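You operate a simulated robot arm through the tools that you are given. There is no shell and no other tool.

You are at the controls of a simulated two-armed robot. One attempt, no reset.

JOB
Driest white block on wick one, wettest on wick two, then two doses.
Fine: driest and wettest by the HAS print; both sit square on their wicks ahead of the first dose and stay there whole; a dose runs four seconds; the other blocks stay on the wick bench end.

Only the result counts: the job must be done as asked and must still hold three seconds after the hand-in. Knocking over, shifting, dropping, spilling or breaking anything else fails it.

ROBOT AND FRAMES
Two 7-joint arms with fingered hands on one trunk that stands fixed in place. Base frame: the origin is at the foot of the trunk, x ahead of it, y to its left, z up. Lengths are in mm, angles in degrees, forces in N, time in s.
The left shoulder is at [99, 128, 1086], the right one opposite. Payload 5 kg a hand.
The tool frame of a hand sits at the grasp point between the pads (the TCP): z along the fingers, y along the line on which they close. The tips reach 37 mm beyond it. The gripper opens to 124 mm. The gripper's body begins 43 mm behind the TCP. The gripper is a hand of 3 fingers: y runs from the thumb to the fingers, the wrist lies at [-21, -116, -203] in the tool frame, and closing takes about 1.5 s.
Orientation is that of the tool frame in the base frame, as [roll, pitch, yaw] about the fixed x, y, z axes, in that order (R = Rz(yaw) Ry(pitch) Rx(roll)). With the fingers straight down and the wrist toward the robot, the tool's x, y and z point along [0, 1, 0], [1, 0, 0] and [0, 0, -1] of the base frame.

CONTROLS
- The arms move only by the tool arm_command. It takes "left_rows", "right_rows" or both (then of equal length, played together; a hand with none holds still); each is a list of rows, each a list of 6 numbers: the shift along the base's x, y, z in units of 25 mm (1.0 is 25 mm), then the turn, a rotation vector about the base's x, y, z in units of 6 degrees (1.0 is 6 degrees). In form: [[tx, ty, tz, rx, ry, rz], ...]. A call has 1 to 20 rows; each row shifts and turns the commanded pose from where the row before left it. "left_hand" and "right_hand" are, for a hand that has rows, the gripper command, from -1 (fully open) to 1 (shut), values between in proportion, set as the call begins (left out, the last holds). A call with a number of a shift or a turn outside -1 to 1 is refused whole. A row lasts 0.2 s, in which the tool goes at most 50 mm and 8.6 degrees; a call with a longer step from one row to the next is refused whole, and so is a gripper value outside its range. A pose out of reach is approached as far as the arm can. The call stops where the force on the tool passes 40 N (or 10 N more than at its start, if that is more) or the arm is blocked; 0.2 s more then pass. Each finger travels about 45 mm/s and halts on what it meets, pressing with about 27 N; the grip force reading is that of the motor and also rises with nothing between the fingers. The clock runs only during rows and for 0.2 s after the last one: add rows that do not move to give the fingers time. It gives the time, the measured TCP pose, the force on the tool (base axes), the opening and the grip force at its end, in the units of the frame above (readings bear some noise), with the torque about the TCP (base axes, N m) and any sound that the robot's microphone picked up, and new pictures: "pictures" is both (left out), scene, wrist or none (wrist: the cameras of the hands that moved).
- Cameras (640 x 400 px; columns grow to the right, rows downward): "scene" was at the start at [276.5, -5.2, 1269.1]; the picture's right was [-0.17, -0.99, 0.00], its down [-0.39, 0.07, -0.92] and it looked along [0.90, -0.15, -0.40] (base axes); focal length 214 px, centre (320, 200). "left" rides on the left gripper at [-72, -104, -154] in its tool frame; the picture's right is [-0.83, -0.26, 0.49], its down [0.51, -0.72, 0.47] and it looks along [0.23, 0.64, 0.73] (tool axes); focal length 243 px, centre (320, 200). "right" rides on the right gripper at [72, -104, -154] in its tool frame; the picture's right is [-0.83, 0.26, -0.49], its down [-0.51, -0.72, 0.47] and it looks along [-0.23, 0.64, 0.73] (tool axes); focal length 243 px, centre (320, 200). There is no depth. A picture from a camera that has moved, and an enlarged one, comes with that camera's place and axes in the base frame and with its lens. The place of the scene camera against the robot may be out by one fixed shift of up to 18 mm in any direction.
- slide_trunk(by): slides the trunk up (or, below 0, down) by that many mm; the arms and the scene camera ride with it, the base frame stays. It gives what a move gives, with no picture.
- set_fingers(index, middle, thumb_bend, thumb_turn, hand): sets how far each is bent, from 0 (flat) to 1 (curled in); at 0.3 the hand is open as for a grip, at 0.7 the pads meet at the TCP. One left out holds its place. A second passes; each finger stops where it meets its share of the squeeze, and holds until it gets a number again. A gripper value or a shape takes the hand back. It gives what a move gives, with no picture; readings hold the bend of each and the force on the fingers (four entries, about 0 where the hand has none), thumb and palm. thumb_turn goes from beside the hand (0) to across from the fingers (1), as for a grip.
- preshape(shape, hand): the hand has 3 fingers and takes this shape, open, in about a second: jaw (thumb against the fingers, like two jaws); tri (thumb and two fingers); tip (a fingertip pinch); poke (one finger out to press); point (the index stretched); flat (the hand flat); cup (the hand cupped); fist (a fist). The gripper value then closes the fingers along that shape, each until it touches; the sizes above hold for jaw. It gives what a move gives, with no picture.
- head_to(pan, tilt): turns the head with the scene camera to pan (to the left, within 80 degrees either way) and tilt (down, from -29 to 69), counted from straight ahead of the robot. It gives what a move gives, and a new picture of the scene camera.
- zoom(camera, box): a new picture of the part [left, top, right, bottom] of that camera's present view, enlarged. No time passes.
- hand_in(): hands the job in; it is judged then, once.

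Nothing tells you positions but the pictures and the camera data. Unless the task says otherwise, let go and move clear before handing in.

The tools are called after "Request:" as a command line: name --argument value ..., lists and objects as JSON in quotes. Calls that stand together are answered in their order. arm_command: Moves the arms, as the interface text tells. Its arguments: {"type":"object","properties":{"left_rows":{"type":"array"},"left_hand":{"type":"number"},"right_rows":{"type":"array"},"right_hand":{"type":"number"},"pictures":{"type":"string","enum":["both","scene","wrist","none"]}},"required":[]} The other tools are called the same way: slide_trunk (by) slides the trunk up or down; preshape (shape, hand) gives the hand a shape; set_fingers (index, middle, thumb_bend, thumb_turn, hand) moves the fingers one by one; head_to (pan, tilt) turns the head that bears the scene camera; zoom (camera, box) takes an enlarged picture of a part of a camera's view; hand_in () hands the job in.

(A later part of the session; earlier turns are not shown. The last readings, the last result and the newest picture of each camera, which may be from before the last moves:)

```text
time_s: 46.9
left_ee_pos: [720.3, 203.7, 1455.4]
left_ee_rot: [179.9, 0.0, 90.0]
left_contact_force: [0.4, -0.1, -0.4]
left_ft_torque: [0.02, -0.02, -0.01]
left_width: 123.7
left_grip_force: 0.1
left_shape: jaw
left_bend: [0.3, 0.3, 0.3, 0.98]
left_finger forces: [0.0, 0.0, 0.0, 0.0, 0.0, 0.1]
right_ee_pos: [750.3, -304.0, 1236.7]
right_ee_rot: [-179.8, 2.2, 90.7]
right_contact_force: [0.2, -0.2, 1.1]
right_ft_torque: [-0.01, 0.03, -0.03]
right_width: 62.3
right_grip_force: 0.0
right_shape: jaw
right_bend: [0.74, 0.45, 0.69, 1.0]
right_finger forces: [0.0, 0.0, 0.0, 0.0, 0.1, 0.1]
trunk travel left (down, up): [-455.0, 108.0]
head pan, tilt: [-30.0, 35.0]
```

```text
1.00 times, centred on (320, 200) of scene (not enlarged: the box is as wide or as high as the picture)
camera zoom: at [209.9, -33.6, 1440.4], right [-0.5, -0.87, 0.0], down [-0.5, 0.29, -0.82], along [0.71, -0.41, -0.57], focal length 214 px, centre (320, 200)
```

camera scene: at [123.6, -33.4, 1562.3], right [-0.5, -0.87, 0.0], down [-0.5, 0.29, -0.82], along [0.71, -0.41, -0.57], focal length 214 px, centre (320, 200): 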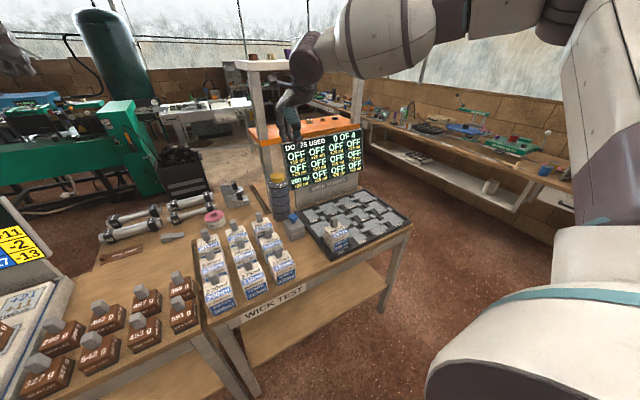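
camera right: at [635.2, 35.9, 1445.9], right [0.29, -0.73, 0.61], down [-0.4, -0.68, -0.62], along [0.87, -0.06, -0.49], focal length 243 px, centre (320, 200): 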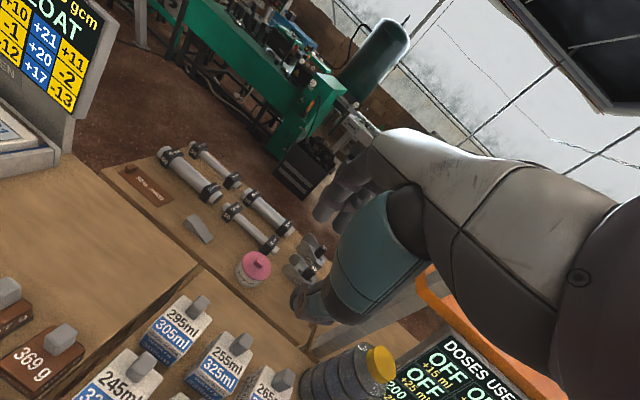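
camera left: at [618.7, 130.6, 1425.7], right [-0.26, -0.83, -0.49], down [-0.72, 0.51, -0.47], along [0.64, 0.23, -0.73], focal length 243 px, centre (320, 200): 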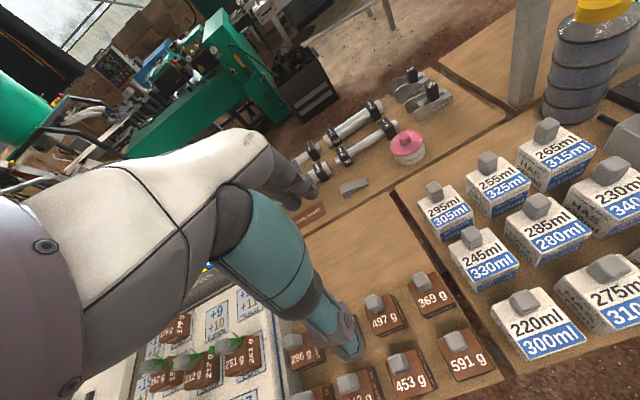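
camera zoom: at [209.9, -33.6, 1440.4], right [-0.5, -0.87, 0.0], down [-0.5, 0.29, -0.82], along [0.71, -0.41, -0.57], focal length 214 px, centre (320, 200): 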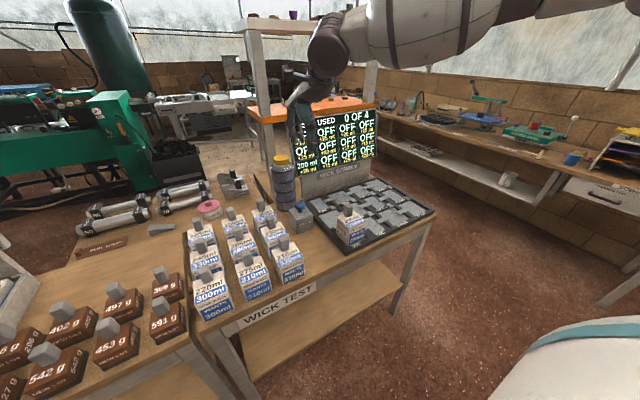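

The shoulders lean back as the trunk rises, so I'll return it near the start height. New plan: tilt the right hand about the base x-axis so it comes at the 295 knob from the upper right (still closing along x), which keeps the wrist on its own side.

Request:
slide_trunk --by -130

Request:
arm_command --right_rows '[[0, 0, 0, 0.9, 0, 0], [0, 0, 0, 0.9, 0, -0.05], [0, 0, 0, 0.9, 0, -0.05], [0, 0, 0, 0.9, 0, 0], [0, 0, 0, 0.9, 0, 0], [0, 0, 0, 0.9, 0, 0], [0, 0, 0, 0.8, 0, 0], [0, 0, 0, 0, 0, 0]]' --pictures "both"

```text
time_s: 48.5
left_ee_pos: [720.6, 202.4, 1323.9]
left_ee_rot: [180.0, 0.0, 90.0]
left_contact_force: [0.3, -0.4, -0.2]
left_ft_torque: [-0.02, -0.02, -0.01]
left_width: 123.8
left_grip_force: 0.1
left_shape: jaw
left_bend: [0.3, 0.3, 0.3, 0.98]
left_finger forces: [0.1, 0.1, 0.0, 0.0, 0.1, 0.0]
right_ee_pos: [749.8, -306.5, 1105.4]
right_ee_rot: [-179.7, 2.2, 90.8]
right_contact_force: [0.1, -1.0, 1.1]
right_ft_torque: [0.01, -0.01, 0.0]
right_width: 62.4
right_grip_force: 0.1
right_shape: jaw
right_bend: [0.74, 0.45, 0.69, 1.0]
right_finger forces: [0.0, 0.1, 0.1, 0.0, 0.1, 0.0]
trunk travel left (down, up): [-325.0, 238.0]
head pan, tilt: [-30.0, 35.0]
```

```text
time_s: 50.3
left_ee_pos: [721.1, 204.0, 1323.9]
left_ee_rot: [179.9, 0.0, 89.9]
left_contact_force: [0.9, -0.1, -0.9]
left_ft_torque: [-0.02, -0.01, -0.02]
left_width: 123.7
left_grip_force: 0.1
left_shape: jaw
left_bend: [0.3, 0.3, 0.3, 0.98]
left_finger forces: [0.0, 0.0, 0.0, 0.0, 0.0, 0.0]
right_ee_pos: [749.9, -304.9, 1106.9]
right_ee_rot: [-179.9, -35.1, 90.1]
right_contact_force: [-0.3, -0.1, -0.4]
right_ft_torque: [-0.01, 0.01, 0.04]
right_width: 62.2
right_grip_force: 0.1
right_shape: jaw
right_bend: [0.74, 0.45, 0.69, 1.0]
right_finger forces: [0.0, 0.0, 0.0, 0.0, 0.0, 0.0]
trunk travel left (down, up): [-325.0, 238.0]
head pan, tilt: [-30.0, 35.0]
camera scene: at [248.6, -33.3, 1301.6], right [-0.5, -0.87, 0.0], down [-0.5, 0.29, -0.82], along [0.71, -0.41, -0.57], focal length 214 px, centre (320, 200)
camera right: at [645.9, -334.2, 1273.7], right [0.27, -0.96, -0.07], down [-0.72, -0.15, -0.68], along [0.64, 0.23, -0.73], focal length 243 px, centre (320, 200)
```

scene: 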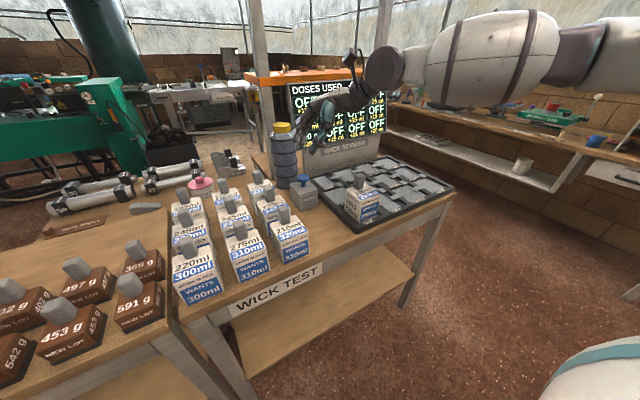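
right: 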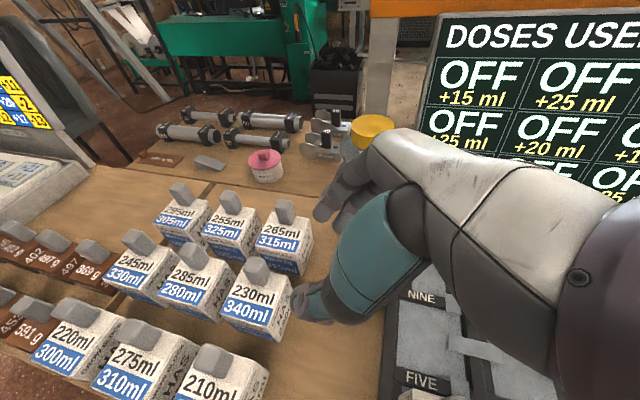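

The tilted pose works. I'll now sweep toward the 295 block at z≈1105 and see if the tilted hand reaches it.

Request:
arm_command --right_rows '[[0, 1, 0, 0, 0, 0], [0, 1, 0, 0, 0, 0], [0, 1, 0, 0, 0, 0], [0, 1, 0, 0, 0, 0], [0, 1, 0, 0, 0, 0], [0, 1, 0, 0, 0, 0], [0, 1, 0, 0, 0, 0], [0.5, 1, 0, 0, 0, 0], [0.7, 1, 0, 0, 0, 0], [0.7, 1, 0, 0, 0, 0], [0.7, 1, 0, 0, 0, 0], [0.7, 1, 0, 0, 0, 0], [0.7, 0.7, 0, 0, 0, 0], [0.7, 0.5, 0, 0, 0, 0], [0.7, 0, 0, 0, 0, 0], [0, 0, 0, 0, 0, 0]]' --pictures "both"

```text
time_s: 53.7
left_ee_pos: [720.6, 204.0, 1323.3]
left_ee_rot: [-180.0, -0.1, 90.1]
left_contact_force: [0.4, 0.8, 0.2]
left_ft_torque: [-0.04, -0.03, 0.02]
left_width: 123.6
left_grip_force: 0.1
left_shape: jaw
left_bend: [0.3, 0.3, 0.3, 0.98]
left_finger forces: [0.0, 0.0, 0.0, 0.0, 0.0, 0.0]
right_ee_pos: [887.0, 24.6, 1107.8]
right_ee_rot: [-180.0, -35.0, 90.3]
right_contact_force: [-0.6, 0.0, -0.5]
right_ft_torque: [0.02, -0.02, 0.0]
right_width: 62.5
right_grip_force: 0.2
right_shape: jaw
right_bend: [0.74, 0.45, 0.69, 1.0]
right_finger forces: [0.0, 0.0, 0.0, 0.0, 0.1, 0.0]
trunk travel left (down, up): [-325.0, 238.0]
head pan, tilt: [-30.0, 35.0]
camera scene: at [247.9, -33.5, 1301.8], right [-0.5, -0.87, 0.0], down [-0.5, 0.29, -0.82], along [0.71, -0.41, -0.57], focal length 214 px, centre (320, 200)
camera right: at [781.6, -4.5, 1274.1], right [0.27, -0.96, -0.07], down [-0.72, -0.15, -0.68], along [0.64, 0.23, -0.73], focal length 243 px, centre (320, 200)
```

scene: 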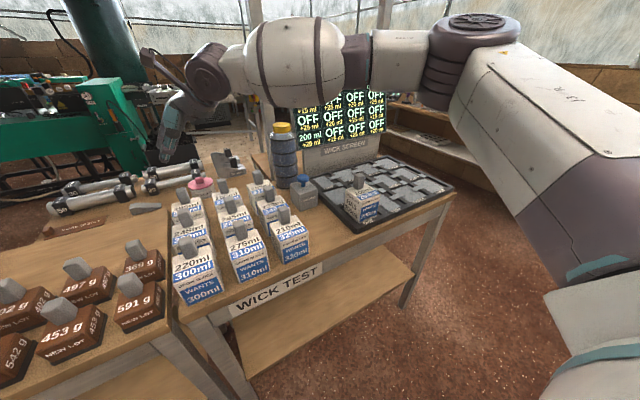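
right: 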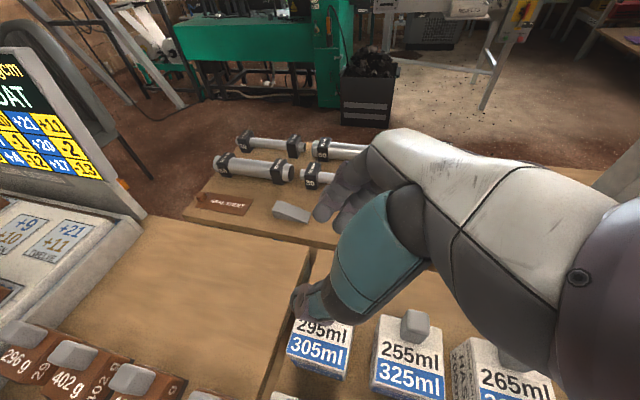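

The tilted hand reaches (887, 25). I'll line up at x≈890, y≈35 and descend to just above the knob for a look.

Request:
arm_command --right_rows '[[0.04, 0.15, -0.7, 0, 0, 0], [0.04, 0.15, -0.7, 0, 0, 0], [0.04, 0.12, -0.7, 0, 0, 0], [0, 0, -0.7, 0, 0, 0], [0, 0, -0.6, 0, 0, 0], [0, 0, 0, 0, 0, 0]]' --pictures "both"

Request:
zoom --camera "right" --box '[220, 200, 480, 400]'

Request:
zoom --camera "left" --box '[340, 100, 640, 300]'

```text
time_s: 55.1
left_ee_pos: [721.1, 203.6, 1324.0]
left_ee_rot: [179.9, 0.0, 90.0]
left_contact_force: [-0.3, -1.0, 0.4]
left_ft_torque: [-0.01, -0.01, -0.04]
left_width: 123.7
left_grip_force: 0.0
left_shape: jaw
left_bend: [0.3, 0.3, 0.3, 0.98]
left_finger forces: [0.0, 0.0, 0.1, 0.0, 0.0, 0.0]
right_ee_pos: [890.8, 35.6, 1020.5]
right_ee_rot: [180.0, -35.1, 90.3]
right_contact_force: [0.3, 0.2, -0.5]
right_ft_torque: [-0.01, 0.03, 0.01]
right_width: 62.1
right_grip_force: 0.1
right_shape: jaw
right_bend: [0.74, 0.45, 0.69, 1.0]
right_finger forces: [0.0, 0.1, 0.1, 0.1, 0.0, 0.0]
trunk travel left (down, up): [-325.0, 238.0]
head pan, tilt: [-30.0, 35.0]
camera scene: at [248.7, -33.9, 1301.6], right [-0.5, -0.87, 0.0], down [-0.5, 0.29, -0.82], along [0.71, -0.41, -0.57], focal length 214 px, centre (320, 200)
camera right: at [785.9, 6.4, 1188.2], right [0.27, -0.96, -0.07], down [-0.72, -0.15, -0.68], along [0.64, 0.23, -0.73], focal length 243 px, centre (320, 200)
```

scene: 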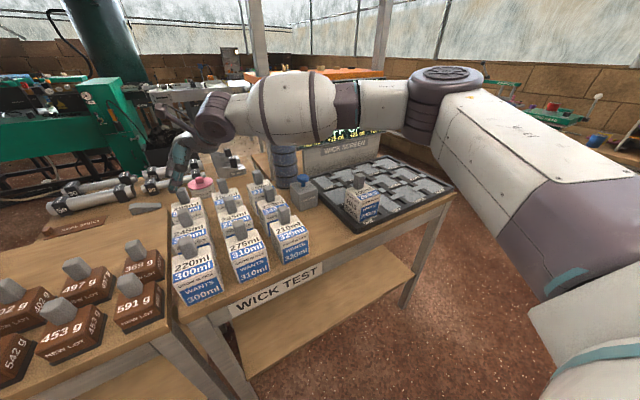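
right: 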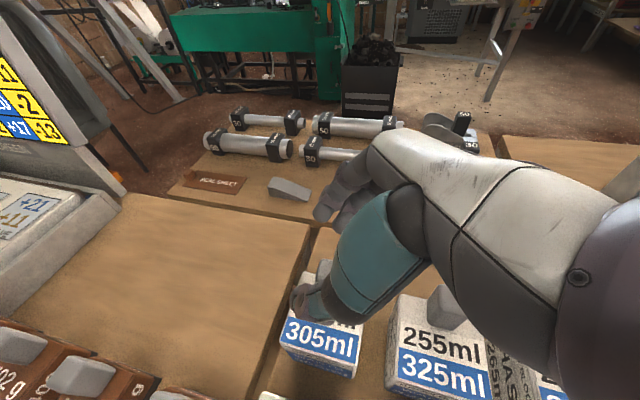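

```text
2.00 times, centred on (350, 300) of right
camera zoom: at [785.9, 6.4, 1188.2], right [0.27, -0.96, -0.07], down [-0.72, -0.15, -0.68], along [0.64, 0.23, -0.73], focal length 485 px, centre (260, 0)
```

zoom: 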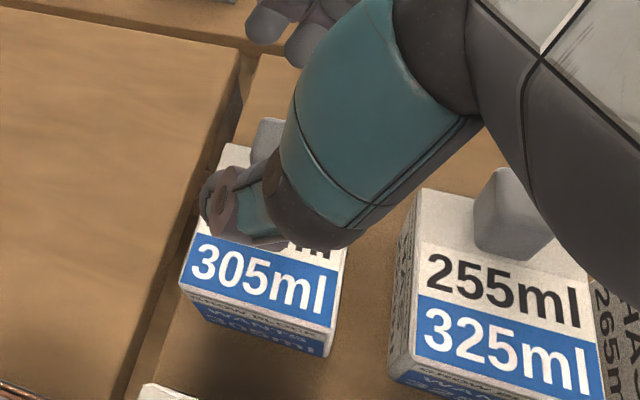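

```text
2.00 times, centred on (490, 200) of left
camera zoom: at [617.4, 130.7, 1476.8], right [-0.26, -0.83, -0.49], down [-0.72, 0.51, -0.47], along [0.64, 0.23, -0.73], focal length 485 px, centre (-20, 200)
```

zoom: 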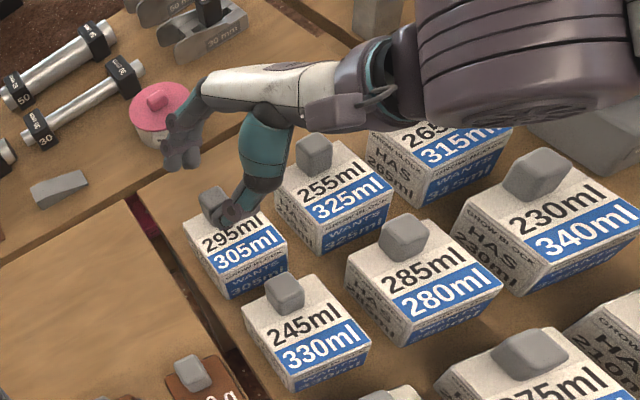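

The left camera gives a good outside view; the knob is ≈(892, 43). I'll descend to grasp height (TCP z≈963) with the partly closed hand straddling the knob.

Request:
arm_command --right_rows '[[0.04, 0, -0.6, 0, 0, 0], [0, 0, -0.6, 0, 0, 0], [0, 0, -0.5, 0, 0, 0], [0, 0, -0.3, 0, 0, 0], [0, 0, 0, 0, 0, 0]]' --pictures "none"

Request:
zoom --camera "left" --box '[390, 140, 530, 260]'

Request:
zoom --camera "right" --box '[240, 200, 480, 400]'

```text
time_s: 56.3
left_ee_pos: [720.1, 202.9, 1324.4]
left_ee_rot: [180.0, 0.0, 90.0]
left_contact_force: [0.3, 0.2, -0.6]
left_ft_torque: [0.02, 0.01, 0.0]
left_width: 123.8
left_grip_force: 0.1
left_shape: jaw
left_bend: [0.3, 0.3, 0.3, 0.98]
left_finger forces: [0.0, 0.0, 0.0, 0.1, 0.0, 0.0]
right_ee_pos: [889.6, 34.6, 971.3]
right_ee_rot: [-179.9, -35.0, 90.3]
right_contact_force: [-0.3, -0.5, 0.3]
right_ft_torque: [0.01, -0.01, -0.02]
right_width: 62.3
right_grip_force: 0.0
right_shape: jaw
right_bend: [0.74, 0.45, 0.69, 1.0]
right_finger forces: [0.0, 0.1, 0.0, 0.0, 0.0, 0.0]
trunk travel left (down, up): [-325.0, 238.0]
head pan, tilt: [-30.0, 35.0]
```

```text
3.33 times, centred on (460, 200) of left
camera zoom: at [617.3, 130.8, 1476.8], right [-0.26, -0.83, -0.49], down [-0.72, 0.51, -0.47], along [0.64, 0.23, -0.73], focal length 809 px, centre (-147, 200)
```

zoom: 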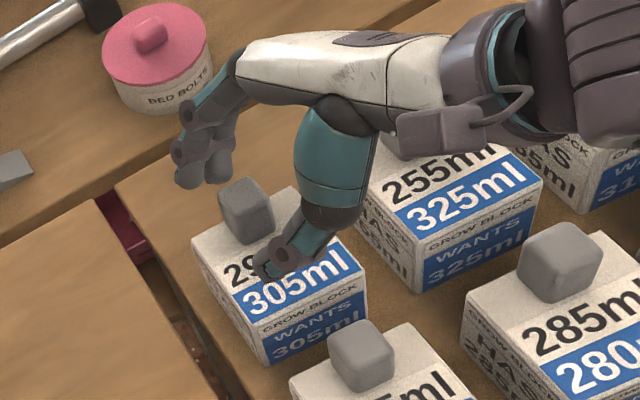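

```text
2.00 times, centred on (360, 300) of right
camera zoom: at [785.7, 6.0, 1139.1], right [0.27, -0.96, -0.07], down [-0.72, -0.15, -0.68], along [0.64, 0.23, -0.73], focal length 485 px, centre (240, 0)
```

zoom: 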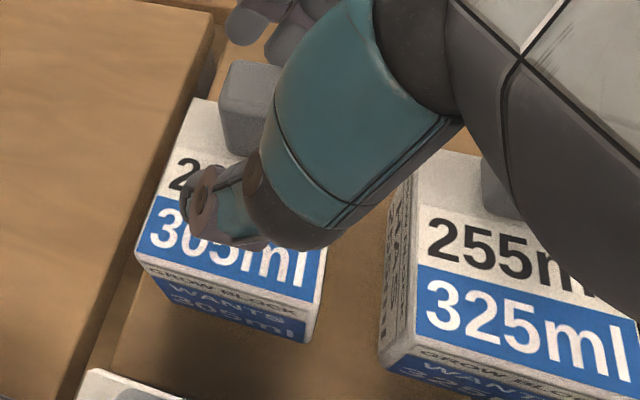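

No contact. I'll check the clearance between the palm and the 255 knob from the scene camera before the last 8 mm.

Request:
zoom --camera "scene" --box '[150, 100, 310, 240]'

Request:
zoom --camera "left" --box '[430, 150, 530, 240]'

```text
2.86 times, centred on (230, 170) of scene
camera zoom: at [248.6, -33.8, 1301.6], right [-0.5, -0.87, 0.0], down [-0.5, 0.29, -0.82], along [0.71, -0.41, -0.57], focal length 613 px, centre (577, 286)
```

zoom: 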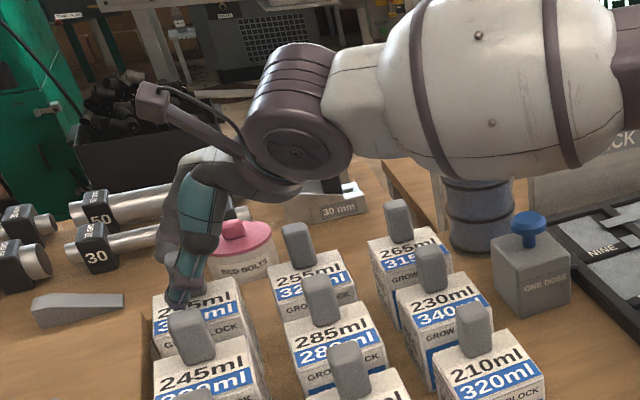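

```text
4.44 times, centred on (480, 195) of left
camera zoom: at [617.3, 130.8, 1476.8], right [-0.26, -0.83, -0.49], down [-0.72, 0.51, -0.47], along [0.64, 0.23, -0.73], focal length 1078 px, centre (-391, 222)
```

zoom: 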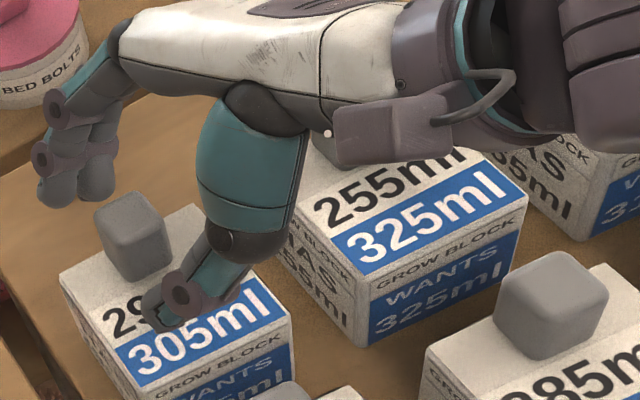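

Clearance is fine. I'll lower the final 8 mm and close onto the knob.

Request:
arm_command --right_rows '[[0.02, 0, -0.16, 0, 0, 0], [0.02, 0, -0.16, 0, 0, 0], [0, 0, 0, 0, 0, 0], [0, 0, 0, 0, 0, 0], [0, 0, 0, 0, 0, 0]]' --right_hand 0.35 --pictures "none"

Request:
zoom --camera "left" --box '[410, 150, 510, 240]'

Request:
zoom --camera "right" --box '[240, 200, 480, 400]'

```text
time_s: 57.5
left_ee_pos: [721.7, 203.6, 1323.7]
left_ee_rot: [179.9, 0.1, 90.1]
left_contact_force: [-0.3, -0.1, 0.8]
left_ft_torque: [-0.04, 0.0, -0.02]
left_width: 123.9
left_grip_force: 0.1
left_shape: jaw
left_bend: [0.3, 0.3, 0.3, 0.98]
left_finger forces: [0.0, 0.0, 0.1, 0.0, 0.0, 0.1]
right_ee_pos: [889.3, 35.5, 963.7]
right_ee_rot: [-180.0, -35.0, 90.2]
right_contact_force: [-0.2, -0.3, 0.4]
right_ft_torque: [-0.02, 0.0, 0.02]
right_width: 40.8
right_grip_force: 0.1
right_shape: jaw
right_bend: [0.74, 0.53, 0.73, 1.0]
right_finger forces: [0.0, 0.0, 0.0, 0.0, 0.0, 0.0]
trunk travel left (down, up): [-325.0, 238.0]
head pan, tilt: [-30.0, 35.0]
```

```text
4.44 times, centred on (460, 195) of left
camera zoom: at [617.5, 130.7, 1476.7], right [-0.26, -0.83, -0.49], down [-0.72, 0.51, -0.47], along [0.64, 0.23, -0.73], focal length 1078 px, centre (-302, 222)
```

zoom: 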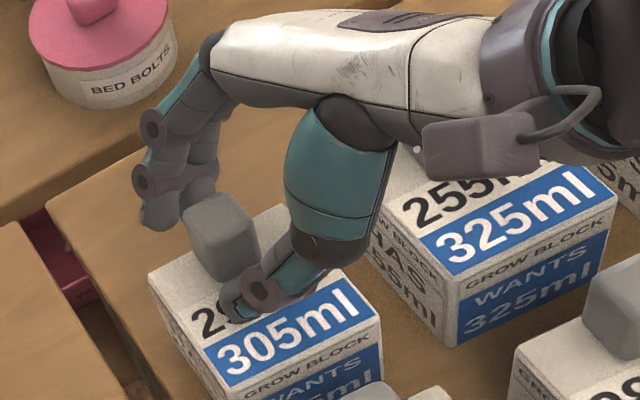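

```text
2.00 times, centred on (360, 300) of right
camera zoom: at [785.5, 6.1, 1130.5], right [0.27, -0.96, -0.07], down [-0.72, -0.15, -0.68], along [0.64, 0.23, -0.73], focal length 485 px, centre (240, 0)
```

zoom: 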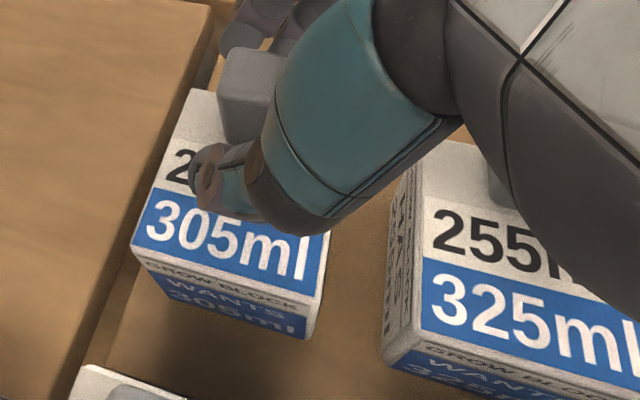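

Centred well; now closing fully on the 295 knob.

Request:
arm_command --right_rows '[[0, 0, 0, 0, 0, 0], [0, 0, 0, 0, 0, 0], [0, 0, 0, 0, 0, 0], [0, 0, 0, 0, 0, 0], [0, 0, 0, 0, 0, 0], [0, 0, 0, 0, 0, 0], [0, 0, 0, 0, 0, 0]]' --right_hand 1 --pictures "none"

Request:
zoom --camera "left" --box '[410, 150, 510, 240]'

Request:
zoom --camera "right" --box '[240, 200, 480, 400]'

```text
time_s: 59.1
left_ee_pos: [721.1, 204.0, 1323.7]
left_ee_rot: [180.0, 0.1, 90.0]
left_contact_force: [-0.8, 0.0, 0.2]
left_ft_torque: [0.01, 0.0, -0.01]
left_width: 123.8
left_grip_force: 0.1
left_shape: jaw
left_bend: [0.3, 0.3, 0.3, 0.98]
left_finger forces: [0.1, 0.0, 0.0, 0.1, 0.0, 0.0]
right_ee_pos: [890.0, 35.9, 963.0]
right_ee_rot: [179.9, -35.0, 90.3]
right_contact_force: [0.0, 0.1, 0.4]
right_ft_torque: [-0.08, 0.0, 0.02]
right_width: 20.6
right_grip_force: 27.1
right_shape: jaw
right_bend: [0.73, 0.61, 0.74, 1.0]
right_finger forces: [12.8, 8.8, 0.0, 0.0, 23.8, 0.0]
trunk travel left (down, up): [-325.0, 238.0]
head pan, tilt: [-30.0, 35.0]
```

```text
4.44 times, centred on (460, 195) of left
camera zoom: at [617.7, 130.7, 1476.7], right [-0.26, -0.83, -0.49], down [-0.72, 0.51, -0.47], along [0.64, 0.23, -0.73], focal length 1078 px, centre (-302, 222)
```

zoom: 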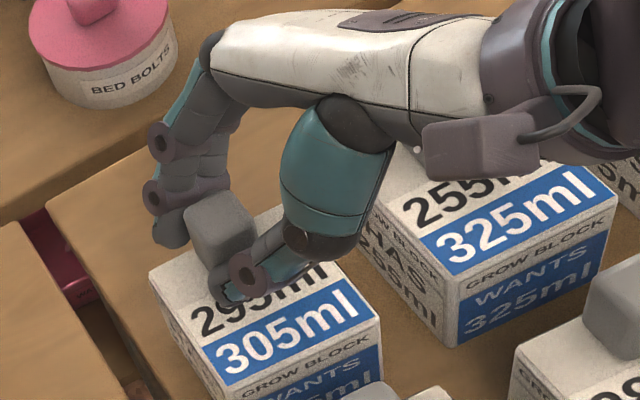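

```text
2.00 times, centred on (360, 300) of right
camera zoom: at [785.6, 6.1, 1130.3], right [0.27, -0.96, -0.07], down [-0.72, -0.15, -0.68], along [0.64, 0.23, -0.73], focal length 485 px, centre (240, 0)
```

zoom: 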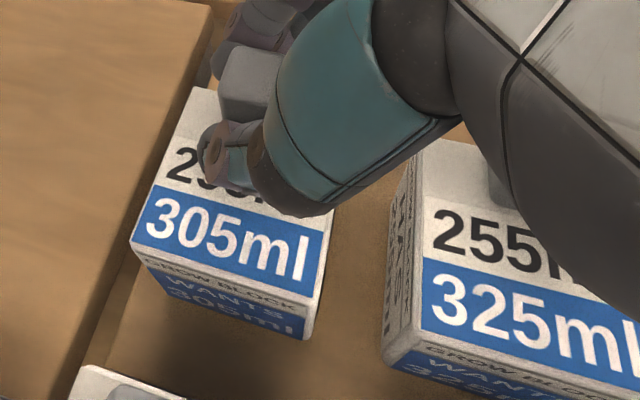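

Gripped firmly (20.6 mm, 27 N). Lifting gently 25 mm to check.

Request:
arm_command --right_rows '[[0, 0, 0.2, 0, 0, 0], [0, 0, 0.3, 0, 0, 0], [0, 0, 0.3, 0, 0, 0], [0, 0, 0.3, 0, 0, 0], [0, 0, 0, 0, 0, 0], [0, 0, 0, 0, 0, 0]]' --pictures "none"

Request:
zoom --camera "left" --box '[400, 140, 520, 250]'

Request:
zoom --camera "right" --box '[240, 200, 480, 400]'

```text
time_s: 60.5
left_ee_pos: [721.5, 204.0, 1322.6]
left_ee_rot: [180.0, 0.1, 90.0]
left_contact_force: [0.1, -0.4, -0.1]
left_ft_torque: [0.0, -0.02, 0.01]
left_width: 123.8
left_grip_force: 0.0
left_shape: jaw
left_bend: [0.3, 0.3, 0.3, 0.98]
left_finger forces: [0.1, 0.0, 0.0, 0.0, 0.1, 0.0]
right_ee_pos: [889.7, 34.8, 989.5]
right_ee_rot: [-179.9, -35.0, 90.3]
right_contact_force: [0.0, -0.1, -3.7]
right_ft_torque: [-0.08, -0.09, 0.02]
right_width: 19.6
right_grip_force: 26.7
right_shape: jaw
right_bend: [0.73, 0.6, 0.75, 1.0]
right_finger forces: [8.2, 13.6, 0.0, 0.0, 19.9, 0.1]
trunk travel left (down, up): [-325.0, 238.0]
head pan, tilt: [-30.0, 35.0]
```

```text
3.64 times, centred on (460, 195) of left
camera zoom: at [618.1, 130.7, 1476.5], right [-0.26, -0.83, -0.49], down [-0.72, 0.51, -0.47], along [0.64, 0.23, -0.73], focal length 882 px, centre (-189, 218)
```

zoom: 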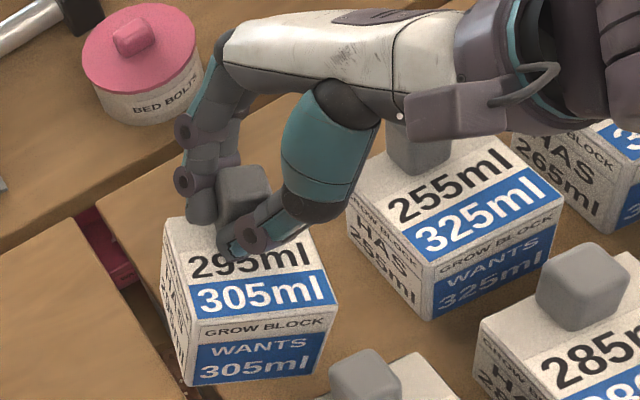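

```text
2.00 times, centred on (360, 300) of right
camera zoom: at [786.5, 5.6, 1157.6], right [0.27, -0.96, -0.07], down [-0.72, -0.15, -0.68], along [0.64, 0.23, -0.73], focal length 485 px, centre (240, 0)
```

zoom: 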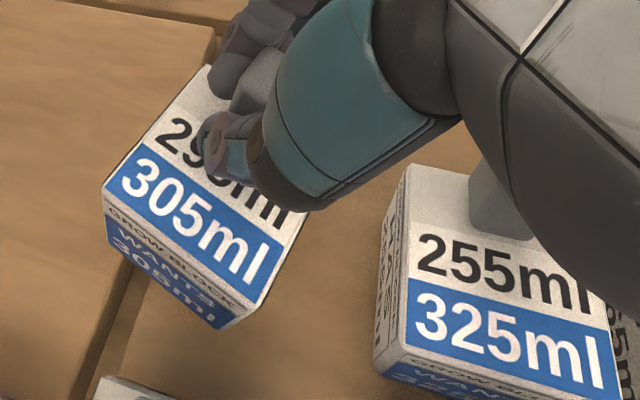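

The block lifted but twisted about 16° in the grip with the tilted hand. I'll lift it clear gently, carry it over to the free bench spot where block 200 stood, and regrasp it there with an upright hand.

Request:
arm_command --right_rows '[[0, 0, 0.3, 0, 0, 0], [0, 0, 0.5, 0, 0, 0], [0, 0, 0.6, 0, 0, 0], [0, 0, 0.6, 0, 0, 0], [0, 0, 0.6, 0, 0, 0], [0, 0, 0.6, 0, 0, 0], [0, 0, 0.6, 0, 0, 0], [0, 0, 0.6, 0, 0, 0], [0, 0, 0.4, 0, 0, 0], [0, 0, 0.2, 0, 0, 0], [0, 0, 0, 0, 0, 0]]' --pictures "wrist"

Request:
zoom --camera "left" --box '[380, 100, 580, 260]'

Request:
zoom --camera "right" --box '[240, 200, 480, 400]'

```text
time_s: 62.9
left_ee_pos: [722.3, 203.7, 1323.8]
left_ee_rot: [-179.9, -0.1, 90.1]
left_contact_force: [-0.7, 0.2, 0.0]
left_ft_torque: [0.0, 0.02, 0.02]
left_width: 123.8
left_grip_force: 0.1
left_shape: jaw
left_bend: [0.3, 0.3, 0.3, 0.98]
left_finger forces: [0.0, 0.0, 0.0, 0.0, 0.0, 0.0]
right_ee_pos: [889.1, 35.7, 1115.4]
right_ee_rot: [-180.0, -35.0, 90.2]
right_contact_force: [1.2, -0.1, -3.3]
right_ft_torque: [-0.09, -0.07, 0.0]
right_width: 19.4
right_grip_force: 26.7
right_shape: jaw
right_bend: [0.74, 0.6, 0.76, 1.0]
right_finger forces: [7.1, 14.8, 0.0, 0.0, 17.8, 0.1]
trunk travel left (down, up): [-325.0, 238.0]
head pan, tilt: [-30.0, 35.0]
camera right: at [785.1, 5.4, 1282.3], right [0.27, -0.96, -0.07], down [-0.72, -0.15, -0.68], along [0.64, 0.23, -0.73], focal length 243 px, centre (320, 200)
```

right: 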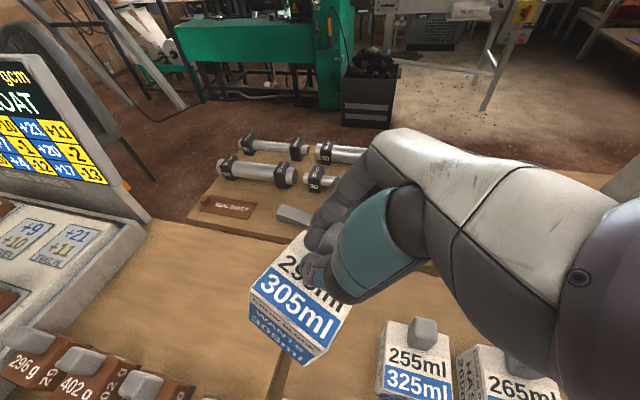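

```text
2.50 times, centred on (480, 180) of left
camera zoom: at [617.7, 130.8, 1476.6], right [-0.26, -0.83, -0.49], down [-0.72, 0.51, -0.47], along [0.64, 0.23, -0.73], focal length 606 px, centre (-80, 250)
```

zoom: 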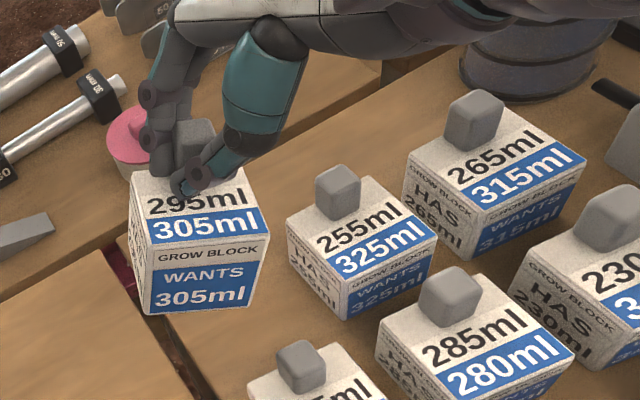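

```text
2.00 times, centred on (360, 300) of right
camera zoom: at [785.1, 5.4, 1282.3], right [0.27, -0.96, -0.07], down [-0.72, -0.15, -0.68], along [0.64, 0.23, -0.73], focal length 485 px, centre (240, 0)
```

zoom: 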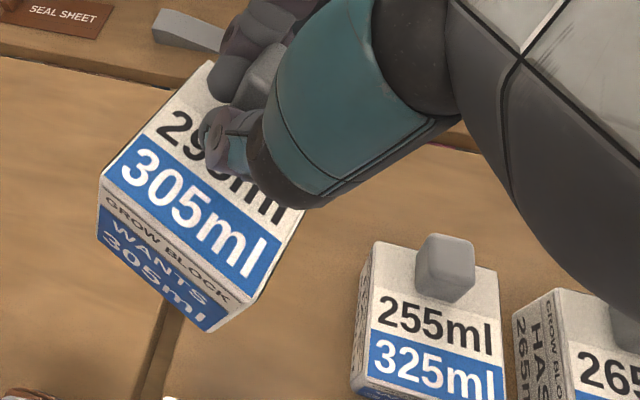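

The grip is slowly easing, so I'll promptly carry it (a bit higher) to above the free bench spot at about (668, −307).

Request:
arm_command --right_rows '[[-0.3, -0.5, 0.2, 0, 0, 0], [-0.6, -0.9, 0.2, 0, 0, 0], [-0.65, -1, 0.2, 0, 0, 0], [-0.65, -1, 0, 0, 0, 0], [-0.65, -1, 0, 0, 0, 0], [-0.65, -1, 0, 0, 0, 0], [-0.65, -1, 0, 0, 0, 0], [-0.65, -1, 0, 0, 0, 0], [-0.65, -1, 0, 0, 0, 0], [-0.65, -1, 0, 0, 0, 0], [-0.65, -1, 0, 0, 0, 0], [-0.65, -1, 0, 0, 0, 0], [-0.6, -1, 0, 0, 0, 0], [-0.5, -0.8, 0, 0, 0, 0], [-0.3, -0.5, 0, 0, 0, 0], [0, 0, 0, 0, 0, 0]]' --pictures "both"

Request:
zoom --camera "scene" --box '[250, 110, 410, 250]'

Request:
zoom --camera "right" --box '[200, 200, 440, 400]'

```text
time_s: 66.3
left_ee_pos: [721.3, 202.7, 1323.6]
left_ee_rot: [180.0, 0.0, 90.0]
left_contact_force: [0.2, -0.3, -0.1]
left_ft_torque: [0.03, -0.01, 0.0]
left_width: 123.7
left_grip_force: 0.0
left_shape: jaw
left_bend: [0.3, 0.3, 0.3, 0.98]
left_finger forces: [0.0, 0.0, 0.0, 0.0, 0.0, 0.1]
right_ee_pos: [672.4, -305.6, 1132.8]
right_ee_rot: [-179.9, -35.0, 90.3]
right_contact_force: [-0.4, 1.4, -3.0]
right_ft_torque: [-0.11, -0.07, 0.01]
right_width: 19.1
right_grip_force: 26.8
right_shape: jaw
right_bend: [0.74, 0.6, 0.76, 1.0]
right_finger forces: [6.3, 14.8, 0.1, 0.1, 17.4, 0.0]
trunk travel left (down, up): [-325.0, 238.0]
head pan, tilt: [-30.0, 35.0]
camera scene: at [249.3, -33.8, 1301.4], right [-0.5, -0.87, 0.0], down [-0.5, 0.29, -0.82], along [0.71, -0.41, -0.57], focal length 214 px, centre (320, 200)
camera right: at [568.0, -336.3, 1300.1], right [0.27, -0.96, -0.07], down [-0.72, -0.15, -0.68], along [0.64, 0.23, -0.73], focal length 243 px, centre (320, 200)
```

scene: 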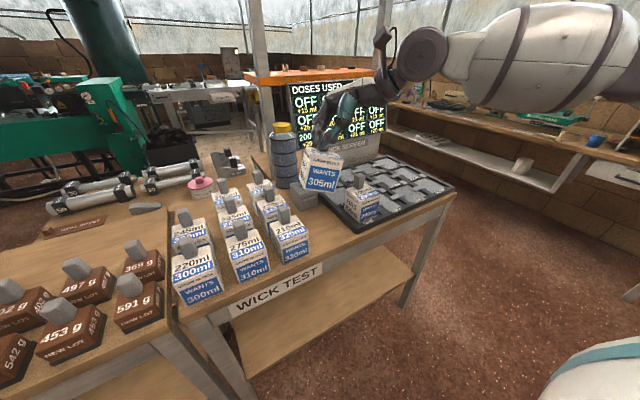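
right: 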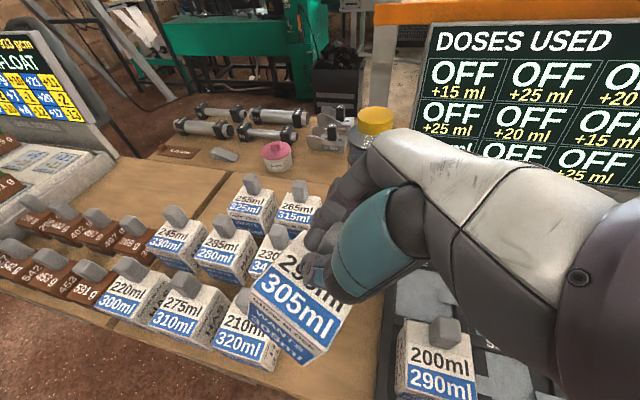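

```text
2.86 times, centred on (330, 180) of scene
camera zoom: at [249.3, -33.8, 1301.4], right [-0.5, -0.87, 0.0], down [-0.5, 0.29, -0.82], along [0.71, -0.41, -0.57], focal length 613 px, centre (291, 257)
```

zoom: 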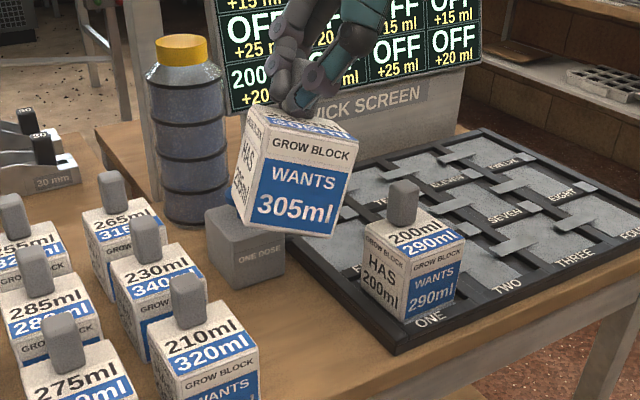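

```text
2.00 times, centred on (320, 300) of right
camera zoom: at [568.0, -336.3, 1300.1], right [0.27, -0.96, -0.07], down [-0.72, -0.15, -0.68], along [0.64, 0.23, -0.73], focal length 485 px, centre (320, 0)
```

zoom: 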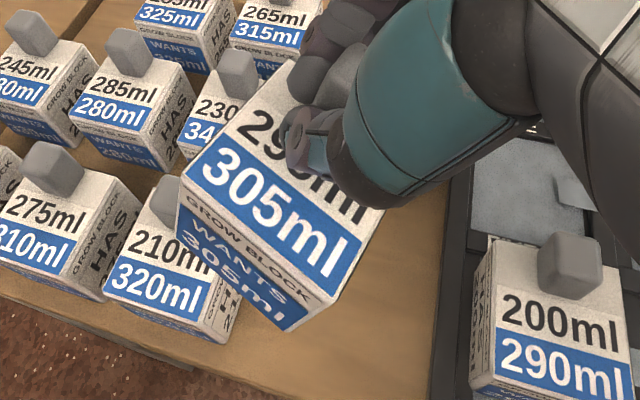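

The block is twisted about the finger axis by roughly 20° (top leaning right/forward, yawed clockwise). I'll rotate the hand back about that axis so the block hangs upright, and check.

Request:
arm_command --right_rows '[[0, 0, 0, -0.1, -0.3, 0.5], [-0.1, 0, 0, -0.13, -0.35, 0.6], [-0.1, 0, 0, -0.14, -0.35, 0.6], [-0.1, 0, 0, -0.13, -0.35, 0.6], [0, 0, 0, -0.1, -0.25, 0.5], [0, 0, 0, 0, 0, 0]]' --pictures "wrist"

Request:
zoom --camera "scene" --box '[250, 110, 410, 250]'

Request:
zoom --camera "right" --box '[200, 200, 440, 400]'

```text
time_s: 67.7
left_ee_pos: [720.6, 203.5, 1322.8]
left_ee_rot: [-180.0, 0.1, 90.1]
left_contact_force: [-0.5, -0.6, -0.2]
left_ft_torque: [0.02, -0.01, -0.01]
left_width: 123.7
left_grip_force: 0.0
left_shape: jaw
left_bend: [0.3, 0.3, 0.3, 0.98]
left_finger forces: [0.1, 0.1, 0.0, 0.1, 0.1, 0.0]
right_ee_pos: [665.1, -308.0, 1131.7]
right_ee_rot: [169.8, -29.6, 112.6]
right_contact_force: [0.2, -0.8, -3.4]
right_ft_torque: [-0.07, -0.04, 0.0]
right_width: 18.9
right_grip_force: 27.3
right_shape: jaw
right_bend: [0.74, 0.6, 0.77, 1.0]
right_finger forces: [6.2, 14.3, 0.1, 0.0, 17.7, 0.0]
trunk travel left (down, up): [-325.0, 238.0]
head pan, tilt: [-30.0, 35.0]
camera right: at [545.1, -359.9, 1282.1], right [0.54, -0.84, 0.05], down [-0.52, -0.38, -0.77], along [0.66, 0.38, -0.64], focal length 243 px, centre (320, 200)
```

right: 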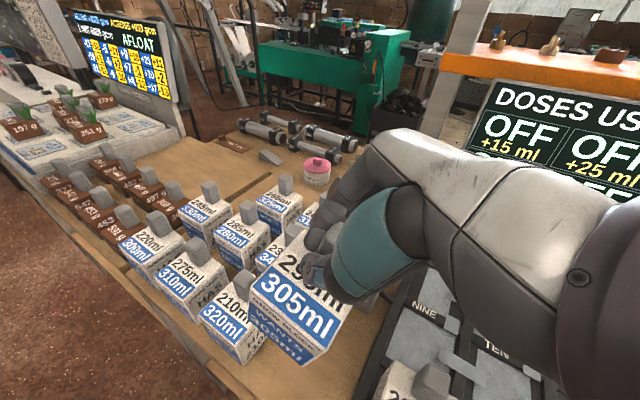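

```text
2.86 times, centred on (330, 180) of scene
camera zoom: at [249.0, -34.0, 1301.5], right [-0.5, -0.87, 0.0], down [-0.5, 0.29, -0.82], along [0.71, -0.41, -0.57], focal length 613 px, centre (291, 257)
```

zoom: 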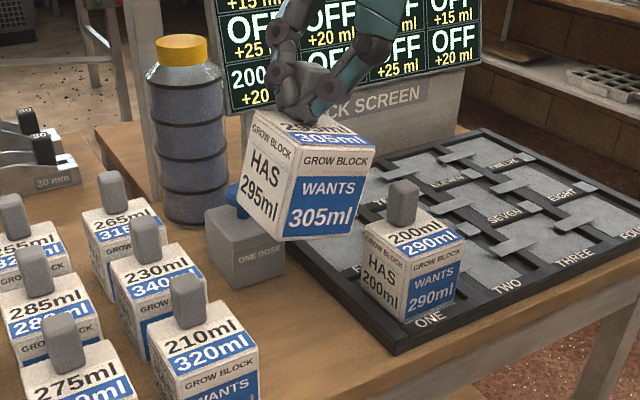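

```text
2.00 times, centred on (320, 300) of right
camera zoom: at [545.1, -359.9, 1282.1], right [0.54, -0.84, 0.05], down [-0.52, -0.38, -0.77], along [0.66, 0.38, -0.64], focal length 485 px, centre (320, 0)
```

zoom: 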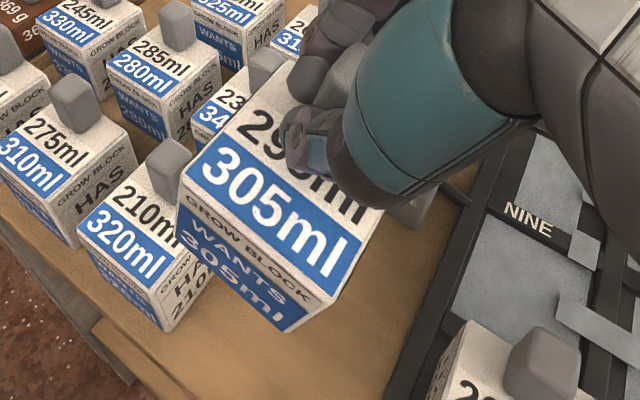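

The side print reads HAS 295 ml, good. I need the block's attitude more precisely, so I'll zoom closer on it from both cameras.

Request:
zoom --camera "scene" --box '[300, 125, 370, 195]'

Request:
zoom --camera "right" --box '[235, 215, 365, 375]'

Request:
zoom --camera "left" --box '[480, 150, 640, 310]'

```text
5.71 times, centred on (335, 160) of scene
camera zoom: at [249.0, -34.0, 1301.5], right [-0.5, -0.87, 0.0], down [-0.5, 0.29, -0.82], along [0.71, -0.41, -0.57], focal length 1226 px, centre (234, 429)
```

zoom: 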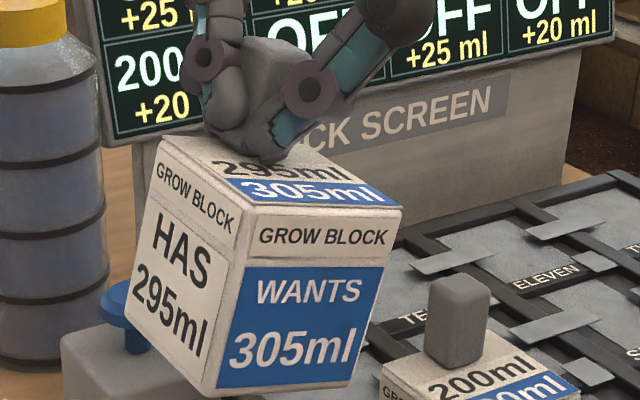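

```text
2.50 times, centred on (300, 295) of right
camera zoom: at [545.1, -359.9, 1282.1], right [0.54, -0.84, 0.05], down [-0.52, -0.38, -0.77], along [0.66, 0.38, -0.64], focal length 606 px, centre (370, -38)
```

zoom: 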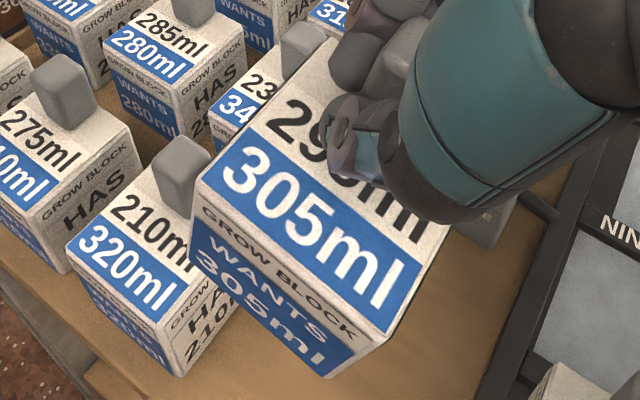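

```text
2.50 times, centred on (560, 230) of left
camera zoom: at [617.7, 130.6, 1476.7], right [-0.26, -0.83, -0.49], down [-0.72, 0.51, -0.47], along [0.64, 0.23, -0.73], focal length 606 px, centre (-280, 125)
```

zoom: 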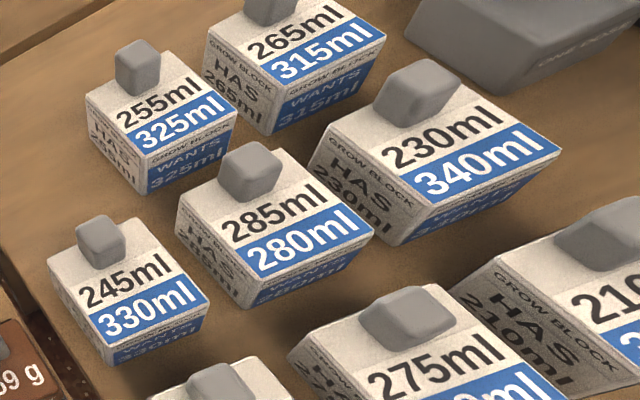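

Comparing both views, the block's yaw is now right, but it's rolled ≈13° (right side low). I'll roll the hand back about x and recheck.

Request:
arm_command --right_rows '[[0, 0, 0, -0.55, 0.1, 0], [0, 0, 0, -0.6, 0.15, 0], [0, 0, 0, -0.6, 0.15, 0], [0, 0, 0, -0.4, 0.1, 0], [0, 0, 0, 0, 0, 0]]' --pictures "none"

Request:
zoom --camera "scene" --box '[300, 125, 370, 195]'

Request:
zoom --camera "right" --box '[235, 215, 365, 375]'

```text
time_s: 68.9
left_ee_pos: [721.0, 202.5, 1322.7]
left_ee_rot: [180.0, 0.0, 90.0]
left_contact_force: [-1.3, -0.3, -0.2]
left_ft_torque: [0.01, 0.03, 0.01]
left_width: 123.6
left_grip_force: 0.1
left_shape: jaw
left_bend: [0.3, 0.3, 0.3, 0.98]
left_finger forces: [0.1, 0.0, 0.0, 0.0, 0.0, 0.1]
right_ee_pos: [664.6, -308.5, 1130.1]
right_ee_rot: [178.0, -18.6, 109.3]
right_contact_force: [-0.6, -1.6, -3.6]
right_ft_torque: [-0.01, -0.08, 0.03]
right_width: 19.3
right_grip_force: 26.9
right_shape: jaw
right_bend: [0.74, 0.6, 0.77, 1.0]
right_finger forces: [5.8, 14.5, 0.0, 0.0, 17.7, 0.0]
trunk travel left (down, up): [-325.0, 238.0]
head pan, tilt: [-30.0, 35.0]
```

```text
5.71 times, centred on (335, 160) of scene
camera zoom: at [249.1, -34.4, 1301.4], right [-0.5, -0.87, 0.0], down [-0.5, 0.29, -0.82], along [0.71, -0.41, -0.57], focal length 1226 px, centre (234, 429)
```

zoom: 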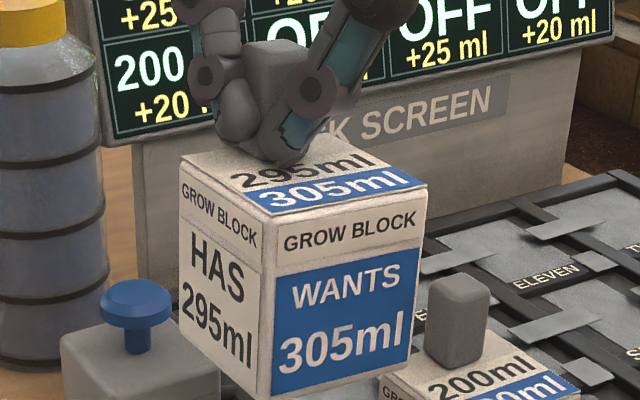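

```text
2.50 times, centred on (300, 295) of right
camera zoom: at [553.4, -325.0, 1294.5], right [0.54, -0.81, 0.21], down [-0.56, -0.54, -0.63], along [0.63, 0.23, -0.74], focal length 606 px, centre (370, -38)
```

zoom: 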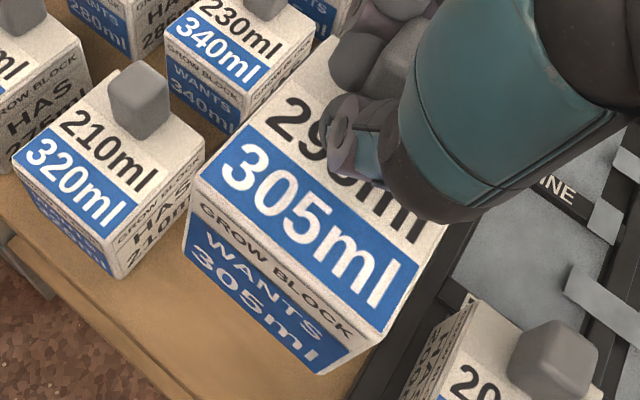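

The block is now upright within a few degrees. I'll lower it over the free bench spot, stopping a little above the surface.

Request:
arm_command --right_rows '[[0, 0.2, -0.5, 0, 0, 0], [0, 0.2, -0.8, 0, 0, 0], [0, 0.2, -0.9, 0, 0, 0], [0, 0, -0.9, 0, 0, 0], [0, 0, -0.9, 0, 0, 0], [0, 0, -0.9, 0, 0, 0], [0, 0, -0.7, 0, 0, 0], [0, 0, -0.4, 0, 0, 0], [0, 0, 0, 0, 0, 0]]' --pictures "none"

Request:
zoom --camera "scene" --box '[280, 150, 380, 240]'

Request:
zoom --camera "right" --box '[215, 215, 375, 375]'

```text
time_s: 70.9
left_ee_pos: [721.6, 203.8, 1323.6]
left_ee_rot: [180.0, 0.0, 90.0]
left_contact_force: [-0.1, 0.6, -0.1]
left_ft_torque: [0.01, 0.0, 0.03]
left_width: 123.8
left_grip_force: 0.1
left_shape: jaw
left_bend: [0.3, 0.3, 0.3, 0.98]
left_finger forces: [0.1, 0.1, 0.1, 0.1, 0.1, 0.0]
right_ee_pos: [664.7, -292.1, 978.8]
right_ee_rot: [177.8, -18.7, 109.3]
right_contact_force: [0.0, 0.4, -3.7]
right_ft_torque: [-0.01, -0.07, -0.01]
right_width: 19.0
right_grip_force: 27.1
right_shape: jaw
right_bend: [0.74, 0.6, 0.77, 1.0]
right_finger forces: [5.8, 14.5, 0.1, 0.1, 17.7, 0.1]
trunk travel left (down, up): [-325.0, 238.0]
head pan, tilt: [-30.0, 35.0]
```

```text
4.44 times, centred on (330, 195) of scene
camera zoom: at [248.9, -34.1, 1301.5], right [-0.5, -0.87, 0.0], down [-0.5, 0.29, -0.82], along [0.71, -0.41, -0.57], focal length 953 px, centre (276, 222)
```

zoom: 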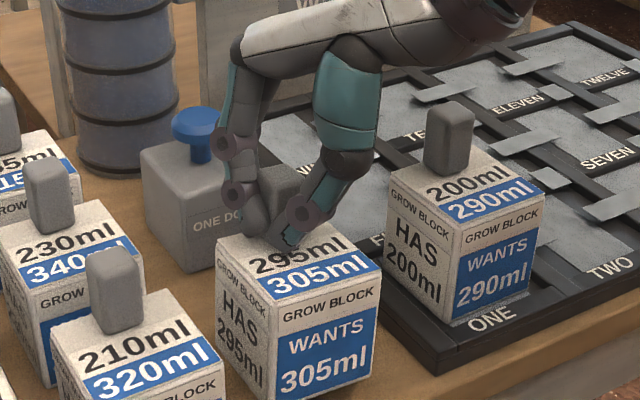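

```text
2.50 times, centred on (295, 295) of right
camera zoom: at [553.3, -308.4, 1144.4], right [0.54, -0.81, 0.21], down [-0.56, -0.54, -0.63], along [0.63, 0.23, -0.74], focal length 606 px, centre (382, -38)
```

zoom: 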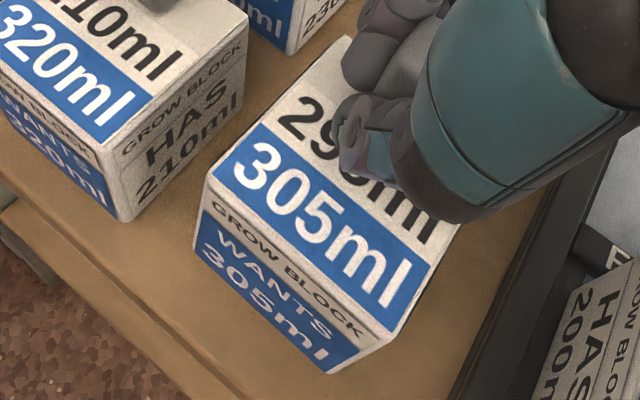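

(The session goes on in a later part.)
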